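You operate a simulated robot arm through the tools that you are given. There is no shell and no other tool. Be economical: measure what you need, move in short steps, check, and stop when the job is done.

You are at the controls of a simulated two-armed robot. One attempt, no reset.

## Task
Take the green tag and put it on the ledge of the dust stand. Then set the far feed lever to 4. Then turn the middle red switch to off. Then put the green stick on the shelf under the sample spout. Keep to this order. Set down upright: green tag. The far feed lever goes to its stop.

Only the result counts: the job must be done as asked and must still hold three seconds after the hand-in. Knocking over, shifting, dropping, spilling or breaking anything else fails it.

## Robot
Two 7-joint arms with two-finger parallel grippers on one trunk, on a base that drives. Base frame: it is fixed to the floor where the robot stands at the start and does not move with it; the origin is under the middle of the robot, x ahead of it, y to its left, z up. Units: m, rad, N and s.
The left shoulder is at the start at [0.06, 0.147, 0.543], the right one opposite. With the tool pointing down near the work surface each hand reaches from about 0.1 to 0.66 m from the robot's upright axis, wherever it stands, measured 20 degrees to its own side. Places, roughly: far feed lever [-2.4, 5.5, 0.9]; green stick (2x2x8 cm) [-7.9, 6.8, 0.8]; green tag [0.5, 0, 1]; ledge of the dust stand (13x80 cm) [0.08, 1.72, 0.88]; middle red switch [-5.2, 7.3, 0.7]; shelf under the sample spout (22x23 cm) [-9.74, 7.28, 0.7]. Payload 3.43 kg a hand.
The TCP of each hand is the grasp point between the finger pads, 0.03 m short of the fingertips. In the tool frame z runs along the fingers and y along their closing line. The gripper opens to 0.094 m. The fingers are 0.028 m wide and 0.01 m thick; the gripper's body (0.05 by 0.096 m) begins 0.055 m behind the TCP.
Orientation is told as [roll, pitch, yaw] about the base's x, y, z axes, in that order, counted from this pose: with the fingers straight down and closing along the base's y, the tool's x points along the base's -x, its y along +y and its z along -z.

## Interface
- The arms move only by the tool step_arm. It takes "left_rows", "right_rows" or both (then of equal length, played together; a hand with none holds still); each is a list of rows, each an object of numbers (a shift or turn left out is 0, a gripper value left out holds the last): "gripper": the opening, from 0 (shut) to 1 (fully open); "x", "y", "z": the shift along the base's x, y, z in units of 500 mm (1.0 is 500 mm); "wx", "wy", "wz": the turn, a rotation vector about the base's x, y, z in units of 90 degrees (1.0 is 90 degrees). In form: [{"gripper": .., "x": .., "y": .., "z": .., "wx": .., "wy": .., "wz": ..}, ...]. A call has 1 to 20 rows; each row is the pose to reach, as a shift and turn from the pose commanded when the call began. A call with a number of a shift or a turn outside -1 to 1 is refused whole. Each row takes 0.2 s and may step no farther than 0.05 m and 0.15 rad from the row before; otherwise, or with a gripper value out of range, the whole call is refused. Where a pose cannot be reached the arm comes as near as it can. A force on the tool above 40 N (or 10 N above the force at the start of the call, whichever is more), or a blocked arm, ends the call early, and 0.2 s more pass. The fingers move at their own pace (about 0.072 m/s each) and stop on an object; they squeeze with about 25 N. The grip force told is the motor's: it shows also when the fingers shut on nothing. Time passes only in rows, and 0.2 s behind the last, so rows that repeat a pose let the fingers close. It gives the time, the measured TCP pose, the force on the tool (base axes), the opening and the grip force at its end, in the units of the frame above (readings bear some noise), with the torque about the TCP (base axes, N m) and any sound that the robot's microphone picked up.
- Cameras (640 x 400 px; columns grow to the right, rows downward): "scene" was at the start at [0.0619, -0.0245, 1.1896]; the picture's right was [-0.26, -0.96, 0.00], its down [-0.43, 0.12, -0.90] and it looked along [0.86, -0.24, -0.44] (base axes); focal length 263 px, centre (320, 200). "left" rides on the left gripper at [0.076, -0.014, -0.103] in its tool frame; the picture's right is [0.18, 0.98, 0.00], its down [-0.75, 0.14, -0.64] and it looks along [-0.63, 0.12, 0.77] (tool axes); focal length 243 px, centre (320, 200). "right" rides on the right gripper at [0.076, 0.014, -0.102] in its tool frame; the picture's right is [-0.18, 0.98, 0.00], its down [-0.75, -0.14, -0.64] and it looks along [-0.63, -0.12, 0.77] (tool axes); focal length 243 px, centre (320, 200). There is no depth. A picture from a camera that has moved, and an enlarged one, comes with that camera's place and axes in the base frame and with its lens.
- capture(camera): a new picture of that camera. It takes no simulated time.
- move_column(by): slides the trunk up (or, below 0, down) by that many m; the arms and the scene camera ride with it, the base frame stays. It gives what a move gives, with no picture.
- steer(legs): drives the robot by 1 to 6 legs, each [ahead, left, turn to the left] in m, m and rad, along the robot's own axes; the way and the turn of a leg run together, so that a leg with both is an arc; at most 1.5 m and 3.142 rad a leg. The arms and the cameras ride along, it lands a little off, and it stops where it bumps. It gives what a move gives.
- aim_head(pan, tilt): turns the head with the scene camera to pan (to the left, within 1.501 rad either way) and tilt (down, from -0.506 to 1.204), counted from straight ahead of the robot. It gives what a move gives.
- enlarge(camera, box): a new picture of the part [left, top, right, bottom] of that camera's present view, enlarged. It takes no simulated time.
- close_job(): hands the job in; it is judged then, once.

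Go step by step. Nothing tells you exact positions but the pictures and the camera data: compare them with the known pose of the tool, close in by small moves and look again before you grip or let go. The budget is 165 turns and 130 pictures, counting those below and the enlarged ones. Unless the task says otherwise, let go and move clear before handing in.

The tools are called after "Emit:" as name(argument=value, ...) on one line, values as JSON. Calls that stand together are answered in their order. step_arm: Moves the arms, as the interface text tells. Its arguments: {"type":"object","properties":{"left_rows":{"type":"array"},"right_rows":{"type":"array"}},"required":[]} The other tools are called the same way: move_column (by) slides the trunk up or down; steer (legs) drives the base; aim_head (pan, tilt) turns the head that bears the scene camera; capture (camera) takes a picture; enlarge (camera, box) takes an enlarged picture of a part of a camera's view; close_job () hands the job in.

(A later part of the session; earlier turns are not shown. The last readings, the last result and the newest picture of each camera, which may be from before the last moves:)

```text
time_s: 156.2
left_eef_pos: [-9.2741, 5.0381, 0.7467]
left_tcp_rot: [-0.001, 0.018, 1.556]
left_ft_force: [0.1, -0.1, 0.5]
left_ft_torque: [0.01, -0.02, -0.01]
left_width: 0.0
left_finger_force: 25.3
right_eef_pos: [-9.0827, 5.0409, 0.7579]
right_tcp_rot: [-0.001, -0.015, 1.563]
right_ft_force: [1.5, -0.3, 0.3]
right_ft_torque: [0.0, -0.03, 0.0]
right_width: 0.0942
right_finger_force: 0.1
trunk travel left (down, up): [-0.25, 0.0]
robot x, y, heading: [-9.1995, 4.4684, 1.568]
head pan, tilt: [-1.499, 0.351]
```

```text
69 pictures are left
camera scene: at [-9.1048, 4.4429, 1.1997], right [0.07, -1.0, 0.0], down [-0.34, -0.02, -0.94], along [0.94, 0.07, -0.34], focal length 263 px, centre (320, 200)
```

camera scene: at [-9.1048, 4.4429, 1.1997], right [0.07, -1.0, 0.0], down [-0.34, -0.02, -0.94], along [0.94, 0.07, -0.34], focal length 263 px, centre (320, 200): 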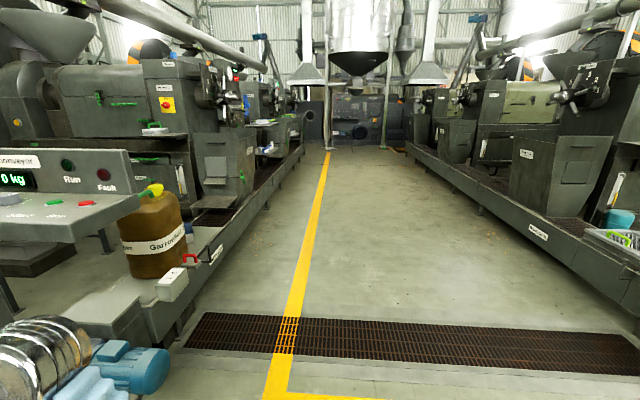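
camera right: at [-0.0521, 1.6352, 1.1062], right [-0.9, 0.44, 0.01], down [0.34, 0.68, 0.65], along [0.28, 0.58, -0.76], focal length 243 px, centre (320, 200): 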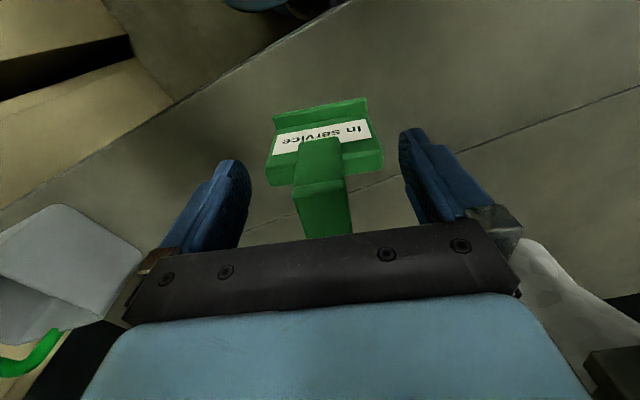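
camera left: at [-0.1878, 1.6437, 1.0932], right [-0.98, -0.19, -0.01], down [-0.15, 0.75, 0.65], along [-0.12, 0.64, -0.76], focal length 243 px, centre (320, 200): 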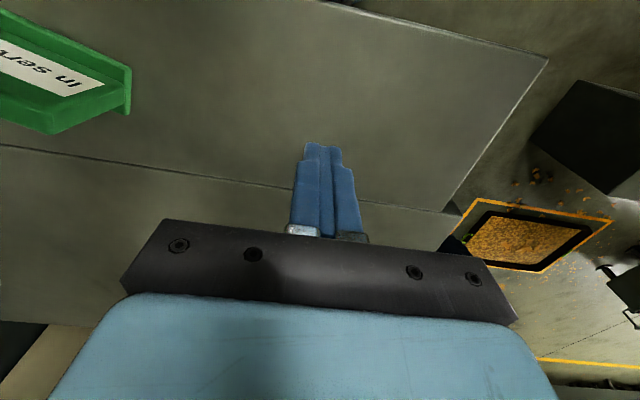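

A clear aisle runs east. I'll turn east and drive along y≈4.2 to the far machine.

Emit:
steer(legs=[[0, 0, -1.57], [1.4, -0.2, 0], [1.5, 0, 0], [1.5, 0, 0], [1.3, 0, 0]])

Emit:
aim_head(pan=0.6, tilt=0.25)

Emit:
capture(camera="scene")

```text
time_s: 187.0
left_eef_pos: [-2.9737, 4.3885, 0.7467]
left_tcp_rot: [-0.001, 0.017, -0.007]
left_ft_force: [0.3, 0.0, -0.1]
left_ft_torque: [-0.01, 0.0, 0.01]
left_width: 0.0001
left_finger_force: 24.7
right_eef_pos: [-2.9687, 4.1986, 0.7582]
right_tcp_rot: [-0.001, -0.016, 0.001]
right_ft_force: [-0.1, 0.3, -0.2]
right_ft_torque: [0.03, 0.02, 0.0]
right_width: 0.0943
right_finger_force: 0.0
trunk travel left (down, up): [-0.25, 0.0]
robot x, y, heading: [-3.5445, 4.3111, 0.004]
head pan, tilt: [-1.499, 0.351]
```

```text
time_s: 189.0
left_eef_pos: [-2.9742, 4.3889, 0.7471]
left_tcp_rot: [-0.001, 0.019, -0.007]
left_ft_force: [0.7, 0.0, 0.1]
left_ft_torque: [-0.02, -0.04, 0.01]
left_width: 0.0003
left_finger_force: 24.9
right_eef_pos: [-2.9688, 4.1975, 0.7573]
right_tcp_rot: [-0.003, -0.016, 0.001]
right_ft_force: [-0.2, 0.0, 0.3]
right_ft_torque: [0.0, -0.01, 0.03]
right_width: 0.0938
right_finger_force: 0.1
trunk travel left (down, up): [-0.25, 0.0]
robot x, y, heading: [-3.5425, 4.3119, 0.003]
head pan, tilt: [0.6, 0.25]
```

```text
68 pictures are left
camera scene: at [-3.4946, 4.363, 1.2091], right [0.57, -0.82, 0.0], down [-0.2, -0.14, -0.97], along [0.8, 0.55, -0.25], focal length 263 px, centre (320, 200)
```

scene: 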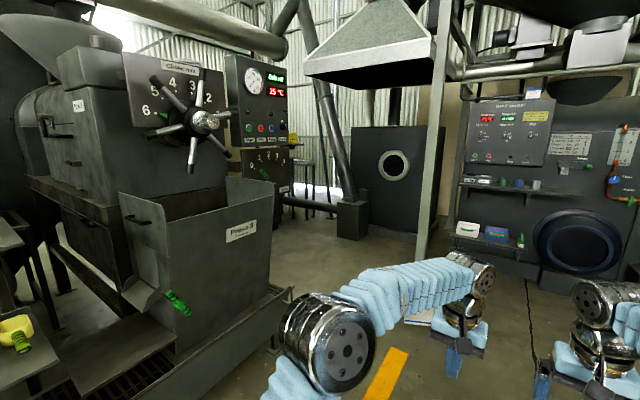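

The Press 3 feed panel sits right of the chute at about (-2.4, 5.5). I'll move in front of it and face north.

Emit:
steer(legs=[[1.3, 0, 0], [0, 0, 1.57], [0.15, 0, 0]])

Emit:
aim_head(pan=0.1, tilt=0.3)

Emit:
capture(camera="scene")

```text
time_s: 200.6
left_eef_pos: [-2.3039, 5.0366, 0.7462]
left_tcp_rot: [-0.002, 0.019, 1.583]
left_ft_force: [0.0, 0.1, -0.6]
left_ft_torque: [-0.01, 0.0, -0.03]
left_width: 0.0001
left_finger_force: 25.0
right_eef_pos: [-2.1112, 5.0461, 0.7571]
right_tcp_rot: [0.0, -0.016, 1.586]
right_ft_force: [0.5, -0.6, -0.1]
right_ft_torque: [-0.01, 0.01, 0.0]
right_width: 0.0941
right_finger_force: 0.1
trunk travel left (down, up): [-0.25, 0.0]
robot x, y, heading: [-2.213, 4.4697, 1.601]
head pan, tilt: [0.6, 0.25]
stopped in leg 3: the robot was blocked; the commanded pose is now the measured one
```

```text
time_s: 201.5
left_eef_pos: [-2.3032, 5.0369, 0.7449]
left_tcp_rot: [-0.002, 0.02, 1.581]
left_ft_force: [0.7, 0.2, 0.1]
left_ft_torque: [0.02, -0.02, 0.01]
left_width: 0.0
left_finger_force: 24.8
right_eef_pos: [-2.1117, 5.0459, 0.757]
right_tcp_rot: [-0.002, -0.014, 1.586]
right_ft_force: [-0.9, 0.5, 0.5]
right_ft_torque: [0.01, -0.03, -0.01]
right_width: 0.094
right_finger_force: 0.0
trunk travel left (down, up): [-0.25, 0.0]
robot x, y, heading: [-2.2154, 4.4677, 1.594]
head pan, tilt: [0.099, 0.3]
```

```text
67 pictures are left
camera scene: at [-2.2221, 4.5308, 1.2044], right [0.99, 0.12, 0.0], down [0.04, -0.29, -0.96], along [-0.12, 0.95, -0.3], focal length 263 px, centre (320, 200)
```

scene: 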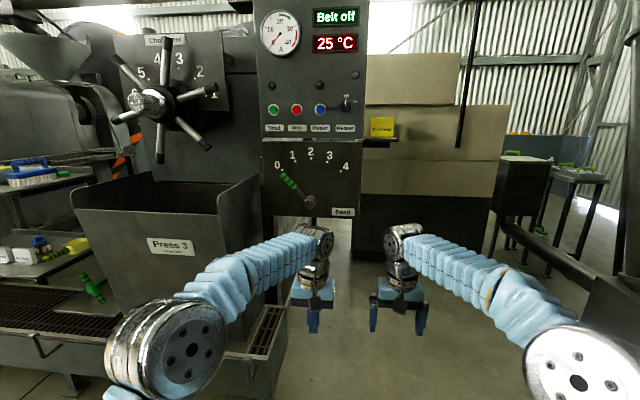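

Something low blocked me — probably the board on the floor. Looking down.

Emit:
aim_head(pan=-0.15, tilt=1.0)

Emit:
capture(camera="scene")

```text
time_s: 202.6
left_eef_pos: [-2.3021, 5.037, 0.7453]
left_tcp_rot: [-0.003, 0.019, 1.579]
left_ft_force: [0.1, -0.1, 0.1]
left_ft_torque: [-0.02, 0.02, 0.02]
left_width: 0.0
left_finger_force: 24.7
right_eef_pos: [-2.1127, 5.0451, 0.7575]
right_tcp_rot: [-0.001, -0.016, 1.586]
right_ft_force: [-0.9, -0.9, -0.4]
right_ft_torque: [0.0, 0.02, -0.03]
right_width: 0.0941
right_finger_force: 0.1
trunk travel left (down, up): [-0.25, 0.0]
robot x, y, heading: [-2.214, 4.4724, 1.593]
head pan, tilt: [-0.15, 1.0]
```

```text
66 pictures are left
camera scene: at [-2.2018, 4.5073, 1.1449], right [0.99, -0.13, 0.0], down [-0.11, -0.83, -0.54], along [0.07, 0.54, -0.84], focal length 263 px, centre (320, 200)
```

scene: 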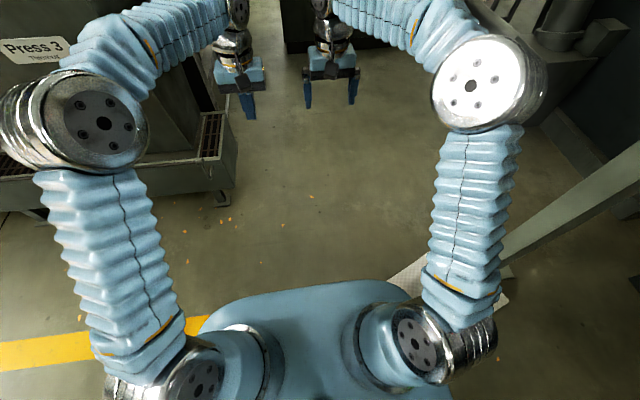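

I'll back off, raise and retract the left hand, and turn the right hand to point forward (fingers shut) as a pusher for the lever.

Emit:
steer(legs=[[-0.2, 0, 0]])

Emit:
step_arm(left_rows=[{"y": -0.05, "z": 0.04}, {"y": -0.1, "z": 0.08}, {"y": -0.15, "z": 0.12}, {"y": -0.2, "z": 0.16}, {"y": -0.25, "z": 0.2}, {"y": -0.3, "z": 0.24}, {"y": -0.35, "z": 0.28}, {"y": -0.4, "z": 0.32}, {"y": -0.45, "z": 0.36}, {"y": -0.5, "z": 0.4}, {"y": -0.52, "z": 0.44}, {"y": -0.52, "z": 0.48}, {"y": -0.52, "z": 0.48}], right_rows=[{"wx": 0.09, "gripper": 0, "z": 0.03}, {"wx": 0.18, "z": 0.06}, {"wx": 0.27, "z": 0.1}, {"wx": 0.36, "z": 0.14}, {"wx": 0.45, "z": 0.18}, {"wx": 0.54, "z": 0.22}, {"wx": 0.63, "z": 0.26}, {"wx": 0.72, "z": 0.3}, {"wx": 0.81, "z": 0.34}, {"wx": 0.9, "z": 0.37}, {"wx": 0.95, "z": 0.39}, {"wx": 1.0, "z": 0.39}, {"wx": 1.0, "z": 0.39}])

Emit:
aim_head(pan=0.1, tilt=0.4)

Emit:
capture(camera="scene")

```text
time_s: 204.2
left_eef_pos: [-2.2991, 4.8331, 0.7461]
left_tcp_rot: [-0.002, 0.02, 1.582]
left_ft_force: [0.3, -0.2, 0.3]
left_ft_torque: [-0.01, -0.01, 0.01]
left_width: 0.0
left_finger_force: 24.7
right_eef_pos: [-2.1073, 4.842, 0.7569]
right_tcp_rot: [-0.001, -0.016, 1.588]
right_ft_force: [0.4, 1.0, -1.3]
right_ft_torque: [-0.04, -0.02, 0.01]
right_width: 0.094
right_finger_force: 0.0
trunk travel left (down, up): [-0.25, 0.0]
robot x, y, heading: [-2.208, 4.2663, 1.594]
head pan, tilt: [-0.15, 1.0]
```

```text
time_s: 207.0
left_eef_pos: [-2.2979, 4.5735, 0.9866]
left_tcp_rot: [-0.002, 0.019, 1.581]
left_ft_force: [-0.2, 0.6, -0.2]
left_ft_torque: [0.02, 0.02, -0.01]
left_width: 0.0
left_finger_force: 25.4
right_eef_pos: [-2.107, 4.8408, 0.9525]
right_tcp_rot: [-2.347, -1.548, -2.366]
right_ft_force: [1.4, 1.1, 0.2]
right_ft_torque: [0.01, 0.01, 0.03]
right_width: 0.0
right_finger_force: 24.8
trunk travel left (down, up): [-0.25, 0.0]
robot x, y, heading: [-2.2104, 4.264, 1.6]
head pan, tilt: [-0.15, 1.0]
```

```text
time_s: 208.0
left_eef_pos: [-2.2986, 4.5724, 0.9876]
left_tcp_rot: [-0.001, 0.02, 1.582]
left_ft_force: [0.0, 0.0, -0.2]
left_ft_torque: [0.01, 0.03, -0.01]
left_width: 0.0
left_finger_force: 25.3
right_eef_pos: [-2.1086, 4.842, 0.9529]
right_tcp_rot: [-2.317, -1.55, -2.398]
right_ft_force: [-0.2, 0.0, -0.5]
right_ft_torque: [-0.03, -0.02, 0.01]
right_width: 0.0002
right_finger_force: 25.0
trunk travel left (down, up): [-0.25, 0.0]
robot x, y, heading: [-2.211, 4.2637, 1.593]
head pan, tilt: [0.099, 0.4]
```

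```text
65 pictures are left
camera scene: at [-2.2173, 4.3251, 1.195], right [0.99, 0.12, 0.0], down [0.05, -0.39, -0.92], along [-0.11, 0.91, -0.39], focal length 263 px, centre (320, 200)
```

scene: 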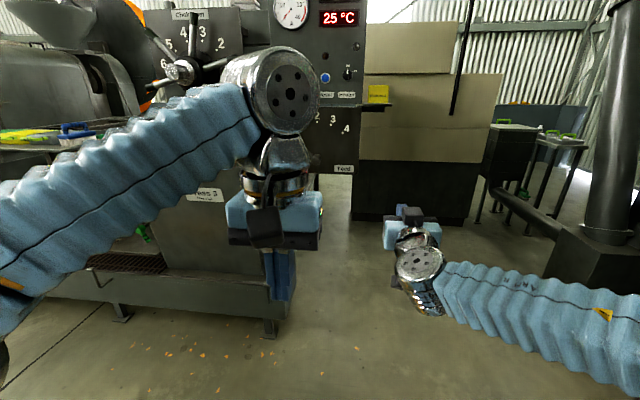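

Right hand points forward well. Shifting left 0.24 and forward 0.35, then a closer look at the lever.

Emit:
steer(legs=[[0, 0.24, 0], [0.35, 0, -0.02]])

Emit:
aim_head(pan=-0.15, tilt=0.3)

Emit:
capture(camera="scene")

Emit:
capture(camera="right")

```text
time_s: 211.7
left_eef_pos: [-2.5399, 4.9204, 0.9858]
left_tcp_rot: [-0.002, 0.018, 1.567]
left_ft_force: [-0.5, -0.5, 0.2]
left_ft_torque: [0.02, 0.0, 0.02]
left_width: 0.0
left_finger_force: 24.9
right_eef_pos: [-2.3458, 5.1841, 0.953]
right_tcp_rot: [-2.319, -1.547, -2.408]
right_ft_force: [-0.2, -0.6, 0.6]
right_ft_torque: [-0.04, -0.03, 0.0]
right_width: 0.0003
right_finger_force: 25.2
trunk travel left (down, up): [-0.25, 0.0]
robot x, y, heading: [-2.4579, 4.6084, 1.584]
head pan, tilt: [0.099, 0.4]
```

```text
time_s: 212.4
left_eef_pos: [-2.5395, 4.9195, 0.9858]
left_tcp_rot: [-0.002, 0.019, 1.566]
left_ft_force: [-0.2, -0.5, 0.3]
left_ft_torque: [0.02, -0.01, 0.0]
left_width: 0.0
left_finger_force: 24.9
right_eef_pos: [-2.3459, 5.1857, 0.9533]
right_tcp_rot: [-2.32, -1.549, -2.408]
right_ft_force: [-1.0, 0.9, 0.3]
right_ft_torque: [0.0, 0.0, 0.0]
right_width: 0.0002
right_finger_force: 24.9
trunk travel left (down, up): [-0.25, 0.0]
robot x, y, heading: [-2.4535, 4.6065, 1.578]
head pan, tilt: [-0.15, 0.3]
```

```text
64 pictures are left
camera scene: at [-2.4391, 4.671, 1.2043], right [0.99, -0.14, 0.0], down [-0.04, -0.29, -0.96], along [0.13, 0.95, -0.3], focal length 263 px, centre (320, 200)
```

scene: 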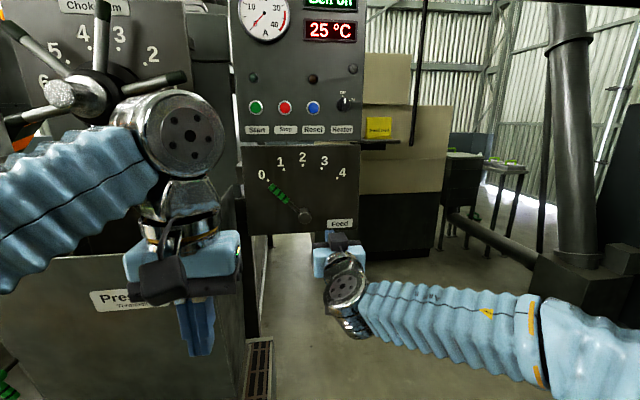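

```text
63 pictures are left
camera right: at [-2.3597, 5.0831, 0.8742], right [-0.99, 0.01, 0.17], down [0.12, -0.66, 0.75], along [0.12, 0.75, 0.65], focal length 243 px, centre (320, 200)
```

right: 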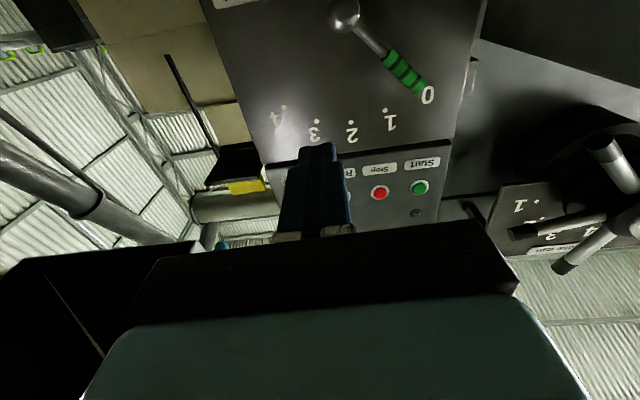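

Lever pivot is at (-2.380, 5.456, 0.902), with the handle at about 133° now and "4" at about 45°. I'll set the pusher below-left of the handle, pull the left hand back, and drive forward 0.2.

Emit:
step_arm(left_rows=[{"y": -0.06}, {"y": -0.12}, {"y": -0.18}, {"y": -0.18}], right_rows=[{"x": -0.08, "z": -0.01}, {"x": -0.16, "z": -0.01}, {"x": -0.25, "z": -0.01}, {"x": -0.25, "z": -0.01}])

Emit:
steer(legs=[[0.19, 0, 0]])

Emit:
capture(camera="scene")

Emit:
capture(camera="right")

```text
time_s: 213.4
left_eef_pos: [-2.5405, 4.8298, 0.9871]
left_tcp_rot: [-0.001, 0.017, 1.567]
left_ft_force: [0.2, 0.0, -0.2]
left_ft_torque: [0.02, -0.01, 0.0]
left_width: 0.0
left_finger_force: 25.4
right_eef_pos: [-2.4679, 5.1856, 0.9466]
right_tcp_rot: [-2.331, -1.545, -2.396]
right_ft_force: [-0.4, -0.3, 0.6]
right_ft_torque: [0.02, 0.05, -0.01]
right_width: 0.0001
right_finger_force: 25.3
trunk travel left (down, up): [-0.25, 0.0]
robot x, y, heading: [-2.4515, 4.6088, 1.581]
head pan, tilt: [-0.15, 0.3]
```

```text
time_s: 215.0
left_eef_pos: [-2.5409, 5.0216, 0.9881]
left_tcp_rot: [-0.002, 0.017, 1.568]
left_ft_force: [1.0, 0.1, -0.1]
left_ft_torque: [0.03, -0.02, -0.03]
left_width: 0.0002
left_finger_force: 24.9
right_eef_pos: [-2.4689, 5.3759, 0.9467]
right_tcp_rot: [-2.321, -1.545, -2.407]
right_ft_force: [-0.3, -0.7, 0.0]
right_ft_torque: [0.01, -0.01, 0.04]
right_width: 0.0
right_finger_force: 24.7
trunk travel left (down, up): [-0.25, 0.0]
robot x, y, heading: [-2.4606, 4.7995, 1.578]
head pan, tilt: [-0.15, 0.3]
```

```text
62 pictures are left
camera scene: at [-2.4406, 4.861, 1.2044], right [0.99, -0.14, 0.0], down [-0.04, -0.29, -0.96], along [0.13, 0.95, -0.3], focal length 263 px, centre (320, 200)
```

scene: 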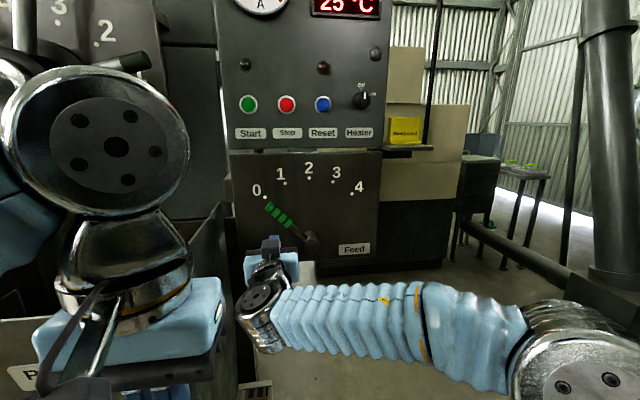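

```text
61 pictures are left
camera right: at [-2.484, 5.2731, 0.8687], right [-0.99, 0.01, 0.17], down [0.12, -0.66, 0.75], along [0.12, 0.75, 0.65], focal length 243 px, centre (320, 200)
```

right: 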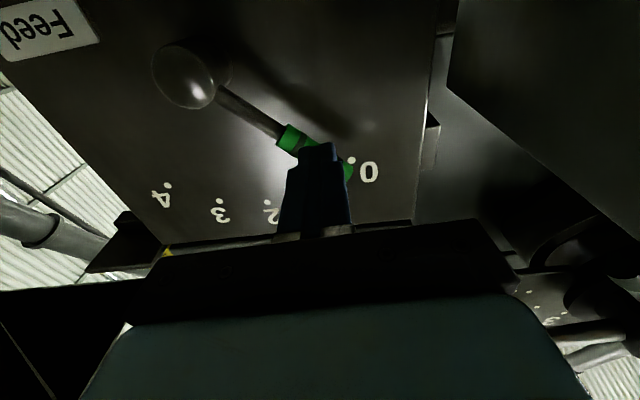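

Inserting the pusher tip beside the handle.

Emit:
step_arm(right_rows=[{"y": 0.06}, {"y": 0.12}, {"y": 0.13}, {"y": 0.13}])

Emit:
enlarge(camera="right", box=[120, 20, 440, 220])

Emit:
enlarge(camera="scene", box=[220, 160, 380, 280])

```text
time_s: 216.0
left_eef_pos: [-2.5412, 5.0204, 0.9876]
left_tcp_rot: [-0.003, 0.019, 1.567]
left_ft_force: [1.1, 0.8, -0.4]
left_ft_torque: [0.01, -0.04, 0.0]
left_width: 0.0003
left_finger_force: 24.8
right_eef_pos: [-2.4716, 5.4406, 0.9467]
right_tcp_rot: [-2.298, -1.547, -2.43]
right_ft_force: [1.0, -0.5, -0.3]
right_ft_torque: [-0.02, 0.0, 0.01]
right_width: 0.0
right_finger_force: 24.6
trunk travel left (down, up): [-0.25, 0.0]
robot x, y, heading: [-2.4572, 4.8032, 1.584]
head pan, tilt: [-0.15, 0.3]
```

```text
2.00 times, centred on (280, 120) of right
camera zoom: at [-2.4847, 5.3376, 0.8682], right [-0.99, 0.01, 0.17], down [0.12, -0.66, 0.75], along [0.12, 0.75, 0.64], focal length 485 px, centre (400, 360)
```

zoom: 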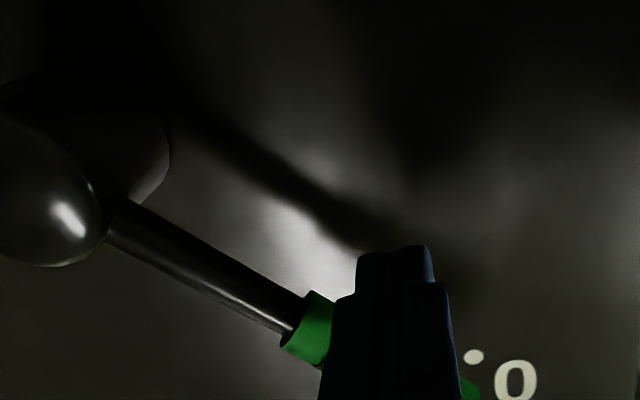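

```text
3.33 times, centred on (300, 220) of scene
camera zoom: at [-2.4407, 4.8612, 1.2044], right [0.99, -0.14, 0.0], down [-0.04, -0.29, -0.96], along [0.13, 0.95, -0.3], focal length 877 px, centre (387, 133)
```

zoom: 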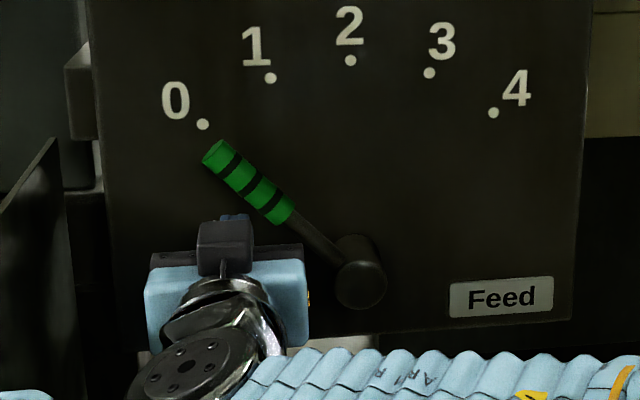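

The pusher is under the handle. Sweeping it along the arc, first to about position 3.5.

Emit:
step_arm(right_rows=[{"x": 0.021, "z": 0.019}, {"x": 0.05, "z": 0.053}, {"x": 0.086, "z": 0.079}, {"x": 0.126, "z": 0.097}, {"x": 0.169, "z": 0.105}, {"x": 0.214, "z": 0.103}, {"x": 0.256, "z": 0.091}, {"x": 0.256, "z": 0.091}])

Emit:
enlarge(camera="scene", box=[220, 160, 380, 280])

```text
time_s: 217.8
left_eef_pos: [-2.5406, 5.0213, 0.9877]
left_tcp_rot: [-0.001, 0.019, 1.567]
left_ft_force: [0.6, -0.3, -0.3]
left_ft_torque: [0.02, -0.02, 0.01]
left_width: 0.0
left_finger_force: 25.1
right_eef_pos: [-2.3423, 5.4399, 0.9938]
right_tcp_rot: [-2.32, -1.548, -2.412]
right_ft_force: [0.6, 0.5, 0.9]
right_ft_torque: [0.0, 0.0, 0.01]
right_width: 0.0001
right_finger_force: 25.1
trunk travel left (down, up): [-0.25, 0.0]
robot x, y, heading: [-2.4582, 4.8009, 1.577]
head pan, tilt: [-0.15, 0.3]
```

```text
3.33 times, centred on (300, 220) of scene
camera zoom: at [-2.4406, 4.8612, 1.2044], right [0.99, -0.14, 0.0], down [-0.04, -0.29, -0.96], along [0.14, 0.95, -0.3], focal length 877 px, centre (387, 133)
```

zoom: 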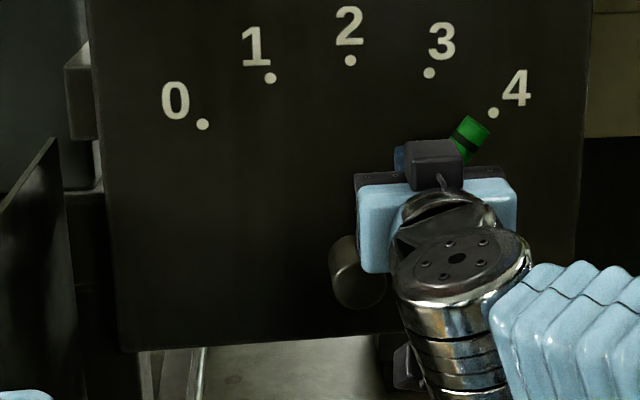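

Nearly there; pushing on to the stop.

Emit:
step_arm(right_rows=[{"x": 0.015, "z": -0.008}, {"x": 0.03, "z": -0.016}, {"x": 0.04, "z": -0.022}, {"x": 0.05, "z": -0.03}, {"x": 0.058, "z": -0.037}, {"x": 0.065, "z": -0.043}])

Emit:
enlarge(camera="scene", box=[220, 160, 380, 280])

```text
time_s: 218.7
left_eef_pos: [-2.5419, 5.0224, 0.9868]
left_tcp_rot: [-0.003, 0.017, 1.566]
left_ft_force: [-0.8, 0.6, 0.1]
left_ft_torque: [-0.04, 0.01, -0.02]
left_width: 0.0
left_finger_force: 25.1
right_eef_pos: [-2.3315, 5.4389, 0.9869]
right_tcp_rot: [-2.533, -1.54, -2.178]
right_ft_force: [-9.3, 6.2, 6.6]
right_ft_torque: [0.25, 0.04, 0.31]
right_width: 0.0
right_finger_force: 24.9
trunk travel left (down, up): [-0.25, 0.0]
robot x, y, heading: [-2.4586, 4.797, 1.581]
head pan, tilt: [-0.15, 0.3]
stopped in row 4 (right hand): the force on the tool passed its limit at 45 N (the readings are from after the stop); the commanded pose is now the measured one
```

```text
3.33 times, centred on (300, 220) of scene
camera zoom: at [-2.4421, 4.8616, 1.2043], right [0.99, -0.14, 0.0], down [-0.04, -0.29, -0.96], along [0.13, 0.95, -0.3], focal length 877 px, centre (387, 133)
```

zoom: 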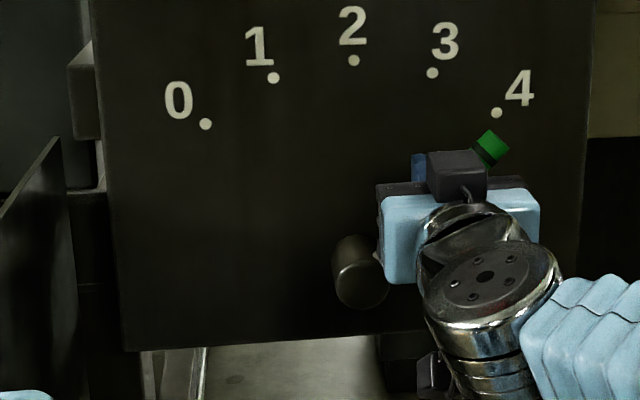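

The lever is against its stop at 4. Withdrawing.

Emit:
step_arm(right_rows=[{"x": -0.02, "z": 0.015}, {"x": -0.03, "z": 0.02}, {"x": -0.03, "z": 0.02, "y": -0.08}, {"x": -0.03, "z": 0.02, "y": -0.17}, {"x": -0.03, "z": 0.0, "y": -0.25}])

Emit:
steer(legs=[[-0.45, 0, 0]])

Emit:
capture(camera="scene")

```text
time_s: 219.9
left_eef_pos: [-2.5416, 5.0224, 0.9868]
left_tcp_rot: [-0.002, 0.017, 1.567]
left_ft_force: [0.0, 0.3, 0.1]
left_ft_torque: [0.01, 0.0, 0.0]
left_width: 0.0001
left_finger_force: 24.5
right_eef_pos: [-2.3442, 5.3143, 0.9841]
right_tcp_rot: [-2.507, -1.543, -2.206]
right_ft_force: [0.6, 0.1, -0.3]
right_ft_torque: [0.01, -0.01, 0.02]
right_width: 0.0002
right_finger_force: 25.7
trunk travel left (down, up): [-0.25, 0.0]
robot x, y, heading: [-2.4566, 4.802, 1.577]
head pan, tilt: [-0.15, 0.3]
```

```text
time_s: 222.6
left_eef_pos: [-2.5366, 4.5735, 0.9869]
left_tcp_rot: [-0.002, 0.018, 1.583]
left_ft_force: [0.0, 0.3, 0.0]
left_ft_torque: [0.0, 0.02, 0.04]
left_width: 0.0001
left_finger_force: 25.1
right_eef_pos: [-2.3436, 4.8678, 0.9842]
right_tcp_rot: [-2.511, -1.541, -2.191]
right_ft_force: [-0.7, -0.6, -0.1]
right_ft_torque: [0.0, -0.01, -0.04]
right_width: 0.0001
right_finger_force: 24.9
trunk travel left (down, up): [-0.25, 0.0]
robot x, y, heading: [-2.4534, 4.3526, 1.596]
head pan, tilt: [-0.15, 0.3]
```

```text
56 pictures are left
camera scene: at [-2.4343, 4.4144, 1.2044], right [0.99, -0.13, 0.0], down [-0.04, -0.29, -0.96], along [0.12, 0.95, -0.3], focal length 263 px, centre (320, 200)
```

scene: 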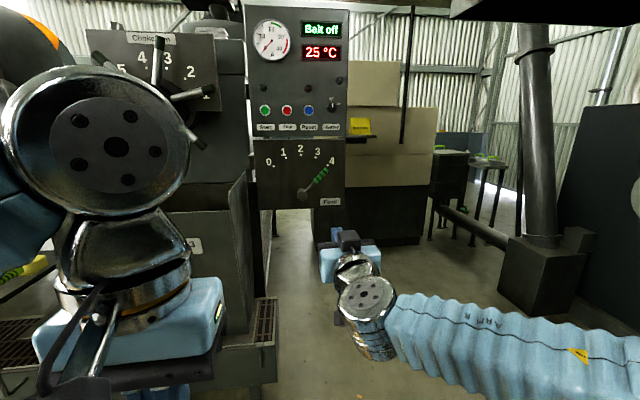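

The lever reads 4. Now restoring the travel pose and driving back west to look for the way to the red switches on the machines' north side.

Emit:
step_arm(right_rows=[{"wx": -0.09, "z": -0.04}, {"wx": -0.18, "z": -0.08}, {"wx": -0.27, "z": -0.12}, {"wx": -0.36, "z": -0.16}, {"wx": -0.45, "z": -0.2}, {"wx": -0.54, "z": -0.24}, {"wx": -0.63, "z": -0.28}, {"wx": -0.72, "z": -0.32}, {"wx": -0.81, "z": -0.36}, {"wx": -0.9, "z": -0.4}, {"wx": -0.96, "z": -0.44}, {"wx": -1.0, "z": -0.44}], left_rows=[{"z": -0.06}, {"z": -0.12}, {"z": -0.18, "y": 0.05}, {"z": -0.24, "y": 0.1}, {"z": -0.3, "y": 0.15}, {"z": -0.36, "y": 0.2}, {"z": -0.42, "y": 0.25}, {"z": -0.46, "y": 0.3}, {"z": -0.46, "y": 0.36}, {"z": -0.46, "y": 0.42}, {"z": -0.46, "y": 0.48}, {"z": -0.46, "y": 0.52}])

Emit:
steer(legs=[[-0.1, 0, 0], [0, 0, 1.55], [1.5, 0, 0], [1.5, 0, 0], [1.5, 0, 0], [1.4, 0, 0]])

Emit:
aim_head(pan=-1.2, tilt=0.2)

Emit:
capture(camera="scene")

```text
time_s: 225.2
left_eef_pos: [-2.5366, 4.8321, 0.7569]
left_tcp_rot: [-0.002, 0.017, 1.583]
left_ft_force: [0.1, 0.3, 0.5]
left_ft_torque: [-0.01, 0.01, 0.0]
left_width: 0.0001
left_finger_force: 25.0
right_eef_pos: [-2.3446, 4.8667, 0.7636]
right_tcp_rot: [0.014, -0.021, 1.587]
right_ft_force: [0.0, 0.0, -0.2]
right_ft_torque: [0.01, 0.01, -0.01]
right_width: 0.0
right_finger_force: 24.6
trunk travel left (down, up): [-0.25, 0.0]
robot x, y, heading: [-2.4488, 4.3523, 1.594]
head pan, tilt: [-0.15, 0.3]
```

```text
time_s: 257.7
left_eef_pos: [-8.8109, 4.0659, 0.7562]
left_tcp_rot: [-0.001, 0.019, -3.108]
left_ft_force: [0.1, 0.6, 0.3]
left_ft_torque: [0.02, -0.02, -0.02]
left_width: 0.0001
left_finger_force: 24.7
right_eef_pos: [-8.851, 4.2564, 0.764]
right_tcp_rot: [0.012, -0.025, -3.103]
right_ft_force: [-0.9, -0.2, -0.1]
right_ft_torque: [0.01, -0.02, 0.0]
right_width: 0.0001
right_finger_force: 24.9
trunk travel left (down, up): [-0.25, 0.0]
robot x, y, heading: [-8.3314, 4.1584, -3.101]
head pan, tilt: [-0.15, 0.3]
```

```text
time_s: 259.0
left_eef_pos: [-8.8117, 4.0657, 0.7573]
left_tcp_rot: [-0.003, 0.02, -3.107]
left_ft_force: [-0.6, -0.3, 0.5]
left_ft_torque: [-0.02, 0.01, 0.0]
left_width: 0.0001
left_finger_force: 24.9
right_eef_pos: [-8.8513, 4.2579, 0.7647]
right_tcp_rot: [0.013, -0.024, -3.104]
right_ft_force: [0.0, 0.0, 0.6]
right_ft_torque: [0.01, 0.01, 0.03]
right_width: 0.0
right_finger_force: 25.0
trunk travel left (down, up): [-0.25, 0.0]
robot x, y, heading: [-8.3331, 4.1625, -3.096]
head pan, tilt: [-1.201, 0.201]
```

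```text
55 pictures are left
camera scene: at [-8.3369, 4.2494, 1.2137], right [0.91, 0.4, 0.0], down [0.08, -0.18, -0.98], along [-0.4, 0.9, -0.2], focal length 263 px, centre (320, 200)
```

scene: 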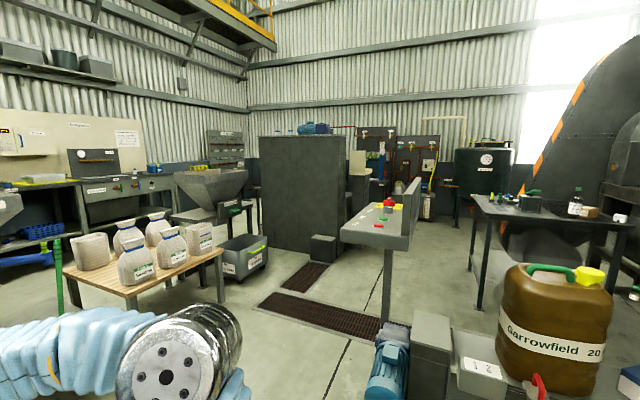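

I can see the table (with a green item) at about (-7.9, 6.8). I'll go through the gap at x≈-9.2 northwards.

Emit:
steer(legs=[[0.87, -0.05, 0], [0, 0, -1.616], [1.4, 0, 0], [1.2, 0, 0]])

Emit:
aim_head(pan=-0.9, tilt=0.3)

Emit:
capture(camera="scene")

Emit:
aim_head(pan=0.3, tilt=0.3)

Emit:
capture(camera="scene")

```text
time_s: 278.0
left_eef_pos: [-9.1411, 6.8663, 0.7629]
left_tcp_rot: [-0.002, 0.011, 1.489]
left_ft_force: [-0.4, 0.2, -0.1]
left_ft_torque: [0.02, 0.0, -0.02]
left_width: 0.0
left_finger_force: 25.0
right_eef_pos: [-8.9596, 6.8985, 0.7661]
right_tcp_rot: [0.015, -0.025, 1.532]
right_ft_force: [-0.4, -0.1, -0.2]
right_ft_torque: [-0.01, 0.01, -0.01]
right_width: 0.0
right_finger_force: 24.5
trunk travel left (down, up): [-0.25, 0.0]
robot x, y, heading: [-9.1005, 6.3906, 1.541]
head pan, tilt: [-1.201, 0.201]
stopped in leg 4: the robot was blocked; the commanded pose is now the measured one
```

```text
time_s: 278.8
left_eef_pos: [-9.1407, 6.8673, 0.7626]
left_tcp_rot: [0.0, 0.013, 1.494]
left_ft_force: [-0.2, 0.1, -0.7]
left_ft_torque: [0.01, -0.03, -0.01]
left_width: 0.0
left_finger_force: 24.8
right_eef_pos: [-8.9595, 6.8983, 0.7654]
right_tcp_rot: [0.017, -0.026, 1.532]
right_ft_force: [0.3, -0.2, -0.1]
right_ft_torque: [0.02, -0.04, -0.03]
right_width: 0.0
right_finger_force: 25.2
trunk travel left (down, up): [-0.25, 0.0]
robot x, y, heading: [-9.101, 6.3892, 1.541]
head pan, tilt: [-0.901, 0.3]
```

```text
54 pictures are left
camera scene: at [-9.015, 6.4126, 1.2042], right [0.59, -0.8, -0.01], down [-0.24, -0.17, -0.95], along [0.77, 0.57, -0.3], focal length 263 px, centre (320, 200)
```

scene: 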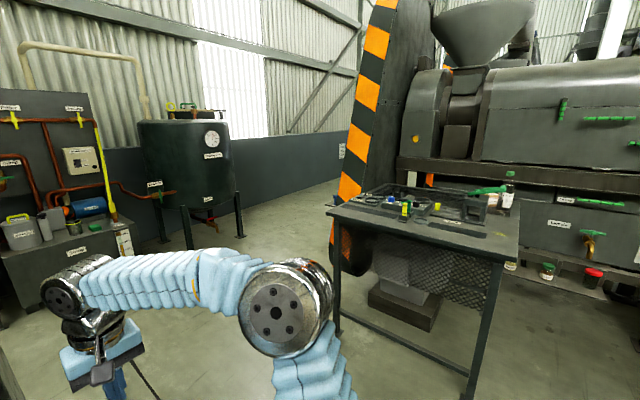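

```text
time_s: 280.2
left_eef_pos: [-9.1415, 6.8668, 0.7617]
left_tcp_rot: [0.0, 0.012, 1.493]
left_ft_force: [-0.6, 0.1, 0.7]
left_ft_torque: [0.0, -0.01, -0.02]
left_width: 0.0
left_finger_force: 25.4
right_eef_pos: [-8.96, 6.8975, 0.7661]
right_tcp_rot: [0.017, -0.025, 1.531]
right_ft_force: [0.2, 0.4, 0.4]
right_ft_torque: [-0.01, 0.0, -0.02]
right_width: 0.0001
right_finger_force: 25.5
trunk travel left (down, up): [-0.25, 0.0]
robot x, y, heading: [-9.0991, 6.3872, 1.542]
head pan, tilt: [0.3, 0.3]
```

```text
53 pictures are left
camera scene: at [-9.1149, 6.447, 1.2047], right [0.96, 0.26, 0.0], down [0.07, -0.28, -0.96], along [-0.25, 0.92, -0.29], focal length 263 px, centre (320, 200)
```

scene: 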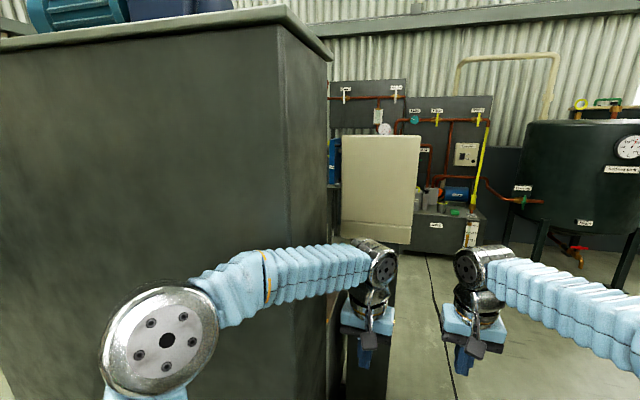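

The left elbow touched the big cabinet. I'll ease back, shift right, go to y≈7.95 and turn east behind the machines.

Emit:
steer(legs=[[-0.1, 0, 0], [0, -0.3, 0.03], [1.4, 0, 0], [0.25, 0, 0], [0, 0, -1.57]])

Emit:
aim_head(pan=-0.1, tilt=0.3)

Emit:
capture(camera="scene")

```text
time_s: 285.9
left_eef_pos: [-8.8607, 7.2799, 0.768]
left_tcp_rot: [-0.004, 0.0, 1.522]
left_ft_force: [-0.7, 0.8, 0.3]
left_ft_torque: [0.0, 0.0, 0.0]
left_width: 0.0
left_finger_force: 25.0
right_eef_pos: [-8.6853, 7.3204, 0.7674]
right_tcp_rot: [0.014, -0.026, 1.572]
right_ft_force: [0.5, -0.5, -0.4]
right_ft_torque: [0.01, -0.02, -0.02]
right_width: 0.0
right_finger_force: 25.0
trunk travel left (down, up): [-0.25, 0.0]
robot x, y, heading: [-8.7997, 6.8094, 1.58]
head pan, tilt: [0.3, 0.3]
stopped in leg 3: the robot was blocked; the commanded pose is now the measured one
```

```text
time_s: 286.8
left_eef_pos: [-8.862, 7.2793, 0.766]
left_tcp_rot: [-0.002, 0.003, 1.525]
left_ft_force: [0.2, -0.2, 0.2]
left_ft_torque: [0.0, 0.0, 0.0]
left_width: 0.0
left_finger_force: 24.5
right_eef_pos: [-8.685, 7.3181, 0.766]
right_tcp_rot: [0.017, -0.028, 1.572]
right_ft_force: [-0.2, -0.6, 0.4]
right_ft_torque: [-0.03, -0.01, 0.0]
right_width: 0.0
right_finger_force: 25.2
trunk travel left (down, up): [-0.25, 0.0]
robot x, y, heading: [-8.8035, 6.8083, 1.577]
head pan, tilt: [-0.099, 0.3]
```

```text
52 pictures are left
camera scene: at [-8.7856, 6.8656, 1.2048], right [1.0, -0.09, 0.0], down [-0.03, -0.29, -0.96], along [0.09, 0.95, -0.29], focal length 263 px, centre (320, 200)
```

scene: 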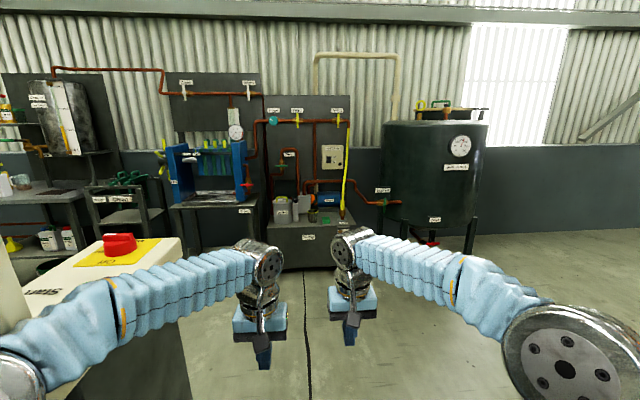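

The left elbow met a beige unit with a red button. Easing back and shifting further right.

Emit:
steer(legs=[[-0.06, 0, 0], [0, -0.2, 0], [1.2, 0.0, 0], [0, 0, -1.57]])

Emit:
capture(camera="scene")

```text
time_s: 298.4
left_eef_pos: [-8.1397, 8.0011, 0.7634]
left_tcp_rot: [-0.007, 0.01, -0.04]
left_ft_force: [-0.4, -0.1, 0.7]
left_ft_torque: [0.0, 0.01, 0.04]
left_width: 0.0001
left_finger_force: 24.8
right_eef_pos: [-8.0986, 7.8232, 0.7643]
right_tcp_rot: [0.011, -0.021, 0.004]
right_ft_force: [0.2, 0.8, -0.1]
right_ft_torque: [-0.02, -0.02, 0.01]
right_width: 0.0
right_finger_force: 25.0
trunk travel left (down, up): [-0.25, 0.0]
robot x, y, heading: [-8.6111, 7.9382, 0.008]
head pan, tilt: [-0.099, 0.3]
```

```text
51 pictures are left
camera scene: at [-8.5474, 7.9271, 1.2044], right [-0.09, -1.0, 0.0], down [-0.29, 0.03, -0.96], along [0.95, -0.08, -0.3], focal length 263 px, centre (320, 200)
```

scene: 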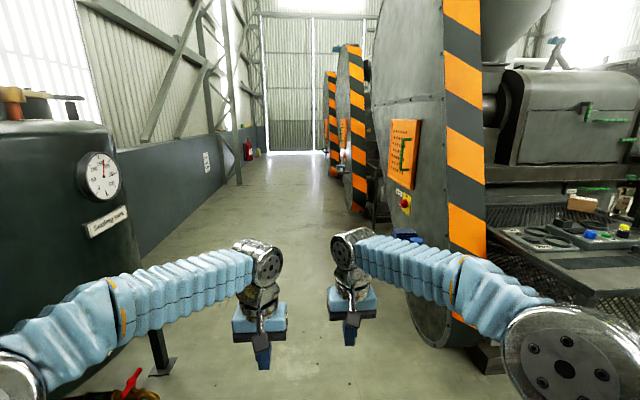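

A clear aisle runs behind the machines; each guard has a red rotary switch on a yellow plate. Driving east to the middle one.

Emit:
steer(legs=[[1.4, 0, 0], [1.1, 0, 0]])

Emit:
aim_head(pan=-0.5, tilt=0.3)

Emit:
capture(camera="scene")

```text
time_s: 310.7
left_eef_pos: [-5.6258, 8.0086, 0.764]
left_tcp_rot: [-0.008, 0.009, -0.059]
left_ft_force: [-0.3, 0.0, -0.6]
left_ft_torque: [0.0, 0.0, 0.0]
left_width: 0.0001
left_finger_force: 25.0
right_eef_pos: [-5.5884, 7.8304, 0.7641]
right_tcp_rot: [0.01, -0.023, -0.015]
right_ft_force: [-0.4, 0.2, -0.3]
right_ft_torque: [0.01, -0.01, 0.02]
right_width: 0.0001
right_finger_force: 25.3
trunk travel left (down, up): [-0.25, 0.0]
robot x, y, heading: [-6.0986, 7.9544, -0.004]
head pan, tilt: [-0.099, 0.3]
```

```text
time_s: 311.5
left_eef_pos: [-5.6263, 8.0085, 0.7617]
left_tcp_rot: [-0.006, 0.009, -0.061]
left_ft_force: [-0.1, 0.2, -0.2]
left_ft_torque: [0.01, 0.0, 0.01]
left_width: 0.0
left_finger_force: 25.2
right_eef_pos: [-5.5879, 7.8318, 0.7642]
right_tcp_rot: [0.011, -0.022, -0.015]
right_ft_force: [0.1, -0.1, 1.4]
right_ft_torque: [-0.04, 0.01, 0.01]
right_width: 0.0
right_finger_force: 25.3
trunk travel left (down, up): [-0.25, 0.0]
robot x, y, heading: [-6.0998, 7.9535, -0.004]
head pan, tilt: [-0.499, 0.3]
```

```text
50 pictures are left
camera scene: at [-6.0456, 7.9064, 1.2044], right [-0.48, -0.88, 0.0], down [-0.26, 0.14, -0.96], along [0.84, -0.46, -0.3], focal length 263 px, centre (320, 200)
```

scene: 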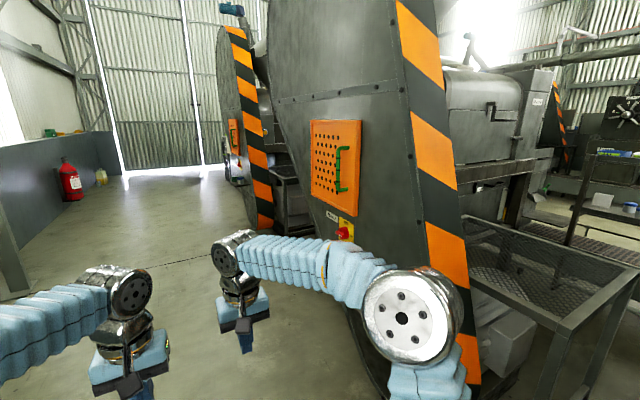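

Switch at about (-5.15, 7.28, 0.7). I'll retract the hands, point the right one forward with fingers open, then move abreast and turn to face it.

Emit:
step_arm(right_rows=[{"wy": -0.09, "x": -0.04, "z": 0.02}, {"wy": -0.18, "x": -0.08, "z": 0.04}, {"wy": -0.27, "x": -0.1, "z": 0.06}, {"wy": -0.36, "x": -0.1, "z": 0.08}, {"wy": -0.45, "x": -0.1, "z": 0.08}, {"wy": -0.54, "x": -0.1, "z": 0.08}, {"wy": -0.63, "x": -0.1, "z": 0.08}, {"wy": -0.72, "x": -0.1, "z": 0.08}, {"wy": -0.81, "x": -0.1, "z": 0.08, "gripper": 1}, {"wy": -0.9, "x": -0.1, "z": 0.08}, {"wy": -0.95, "x": -0.1, "z": 0.08}, {"wy": -1.0, "x": -0.1, "z": 0.08}], left_rows=[{"x": -0.05}, {"x": -0.1}, {"x": -0.15}, {"x": -0.2}, {"x": -0.25}, {"x": -0.3}, {"x": -0.3}, {"x": -0.3}, {"x": -0.3}, {"x": -0.3}, {"x": -0.3}, {"x": -0.3}])

Emit:
steer(legs=[[1.0, 0.05, 0], [0, 0, -1.567]])

Emit:
aim_head(pan=-0.1, tilt=0.6)

Emit:
capture(camera="scene")

Emit:
capture(camera="right")

```text
time_s: 314.1
left_eef_pos: [-5.7751, 8.0084, 0.7621]
left_tcp_rot: [-0.006, 0.009, -0.06]
left_ft_force: [0.0, 0.5, 0.3]
left_ft_torque: [0.0, 0.0, -0.03]
left_width: 0.0001
left_finger_force: 25.3
right_eef_pos: [-5.6195, 7.8384, 0.8124]
right_tcp_rot: [2.623, -1.543, -2.613]
right_ft_force: [-0.3, -0.4, 0.1]
right_ft_torque: [-0.02, 0.0, 0.0]
right_width: 0.0942
right_finger_force: 0.0
right hand out of reach, approached as far as the arm can: row 10, 11, 12
trunk travel left (down, up): [-0.25, 0.0]
robot x, y, heading: [-6.1016, 7.9502, -0.003]
head pan, tilt: [-0.499, 0.3]
```

```text
time_s: 323.2
left_eef_pos: [-5.0386, 7.6762, 0.7627]
left_tcp_rot: [-0.006, 0.009, -1.616]
left_ft_force: [0.0, 0.0, 0.4]
left_ft_torque: [0.02, 0.01, 0.0]
left_width: 0.0
left_finger_force: 25.1
right_eef_pos: [-5.2058, 7.5187, 0.8144]
right_tcp_rot: [2.609, -1.545, 2.127]
right_ft_force: [0.6, -0.3, 0.3]
right_ft_torque: [0.01, -0.01, 0.04]
right_width: 0.094
right_finger_force: 0.0
trunk travel left (down, up): [-0.25, 0.0]
robot x, y, heading: [-5.102, 7.9995, -1.56]
head pan, tilt: [-0.499, 0.3]
```

```text
time_s: 324.0
left_eef_pos: [-5.0377, 7.6766, 0.7624]
left_tcp_rot: [-0.008, 0.008, -1.617]
left_ft_force: [0.0, -0.6, 0.0]
left_ft_torque: [0.03, 0.0, 0.0]
left_width: 0.0
left_finger_force: 25.2
right_eef_pos: [-5.2064, 7.5189, 0.8141]
right_tcp_rot: [2.607, -1.546, 2.127]
right_ft_force: [-0.3, -0.8, -0.8]
right_ft_torque: [-0.01, 0.0, 0.01]
right_width: 0.0939
right_finger_force: 0.0
trunk travel left (down, up): [-0.25, 0.0]
robot x, y, heading: [-5.0969, 7.9998, -1.563]
head pan, tilt: [-0.099, 0.6]
```

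```text
49 pictures are left
camera scene: at [-5.1037, 7.9421, 1.1769], right [-1.0, 0.09, 0.0], down [0.05, 0.56, -0.83], along [-0.08, -0.82, -0.56], focal length 263 px, centre (320, 200)
```

scene: 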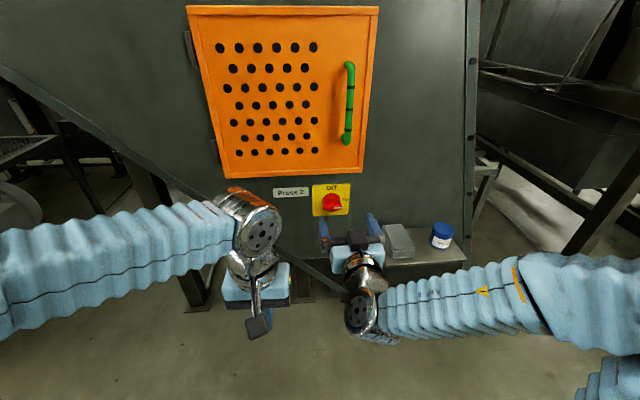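

```text
48 pictures are left
camera right: at [-5.1931, 7.6185, 0.735], right [0.98, 0.03, 0.2], down [-0.17, 0.65, 0.74], along [-0.11, -0.76, 0.65], focal length 243 px, centre (320, 200)
```

right: 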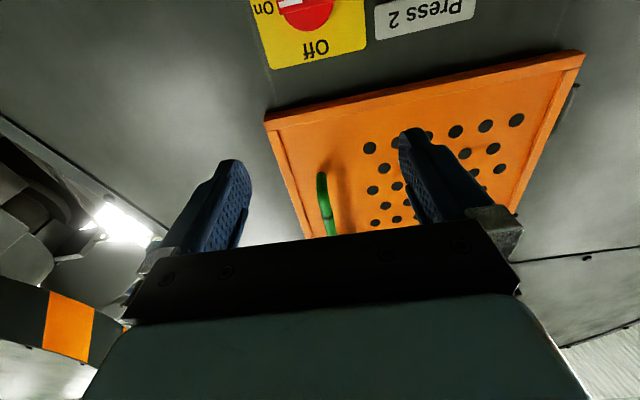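

Emit:
enlarge(camera="scene", box=[290, 175, 370, 225])

Emit:
enlarge(camera="right", box=[240, 0, 400, 80])

```text
8.00 times, centred on (330, 200) of scene
camera zoom: at [-5.1037, 7.9421, 1.1769], right [-1.0, 0.09, 0.0], down [0.05, 0.56, -0.83], along [-0.08, -0.82, -0.56], focal length 2105 px, centre (240, 200)
```

zoom: 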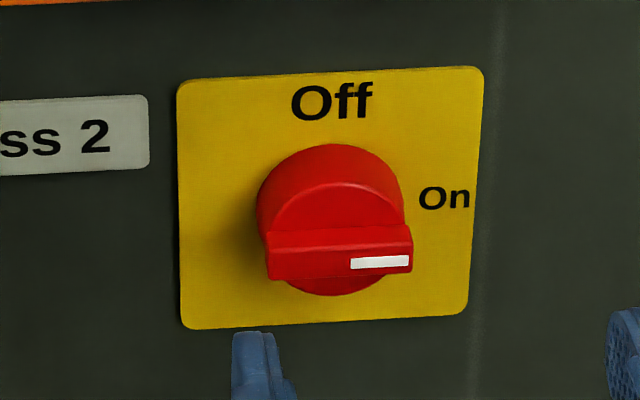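

```text
4.00 times, centred on (320, 40) of right
camera zoom: at [-5.1931, 7.6185, 0.735], right [0.98, 0.03, 0.2], down [-0.17, 0.65, 0.74], along [-0.11, -0.76, 0.65], focal length 970 px, centre (320, 840)
```

zoom: 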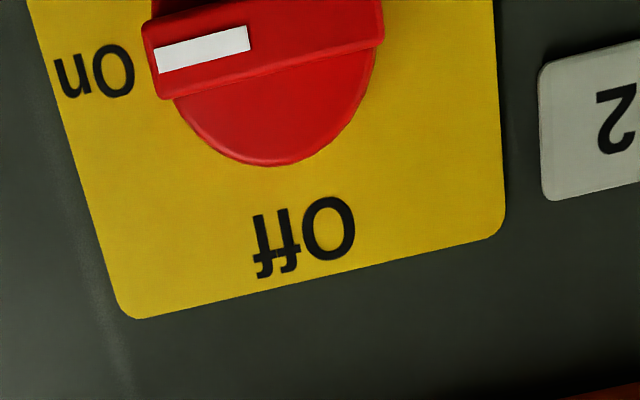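

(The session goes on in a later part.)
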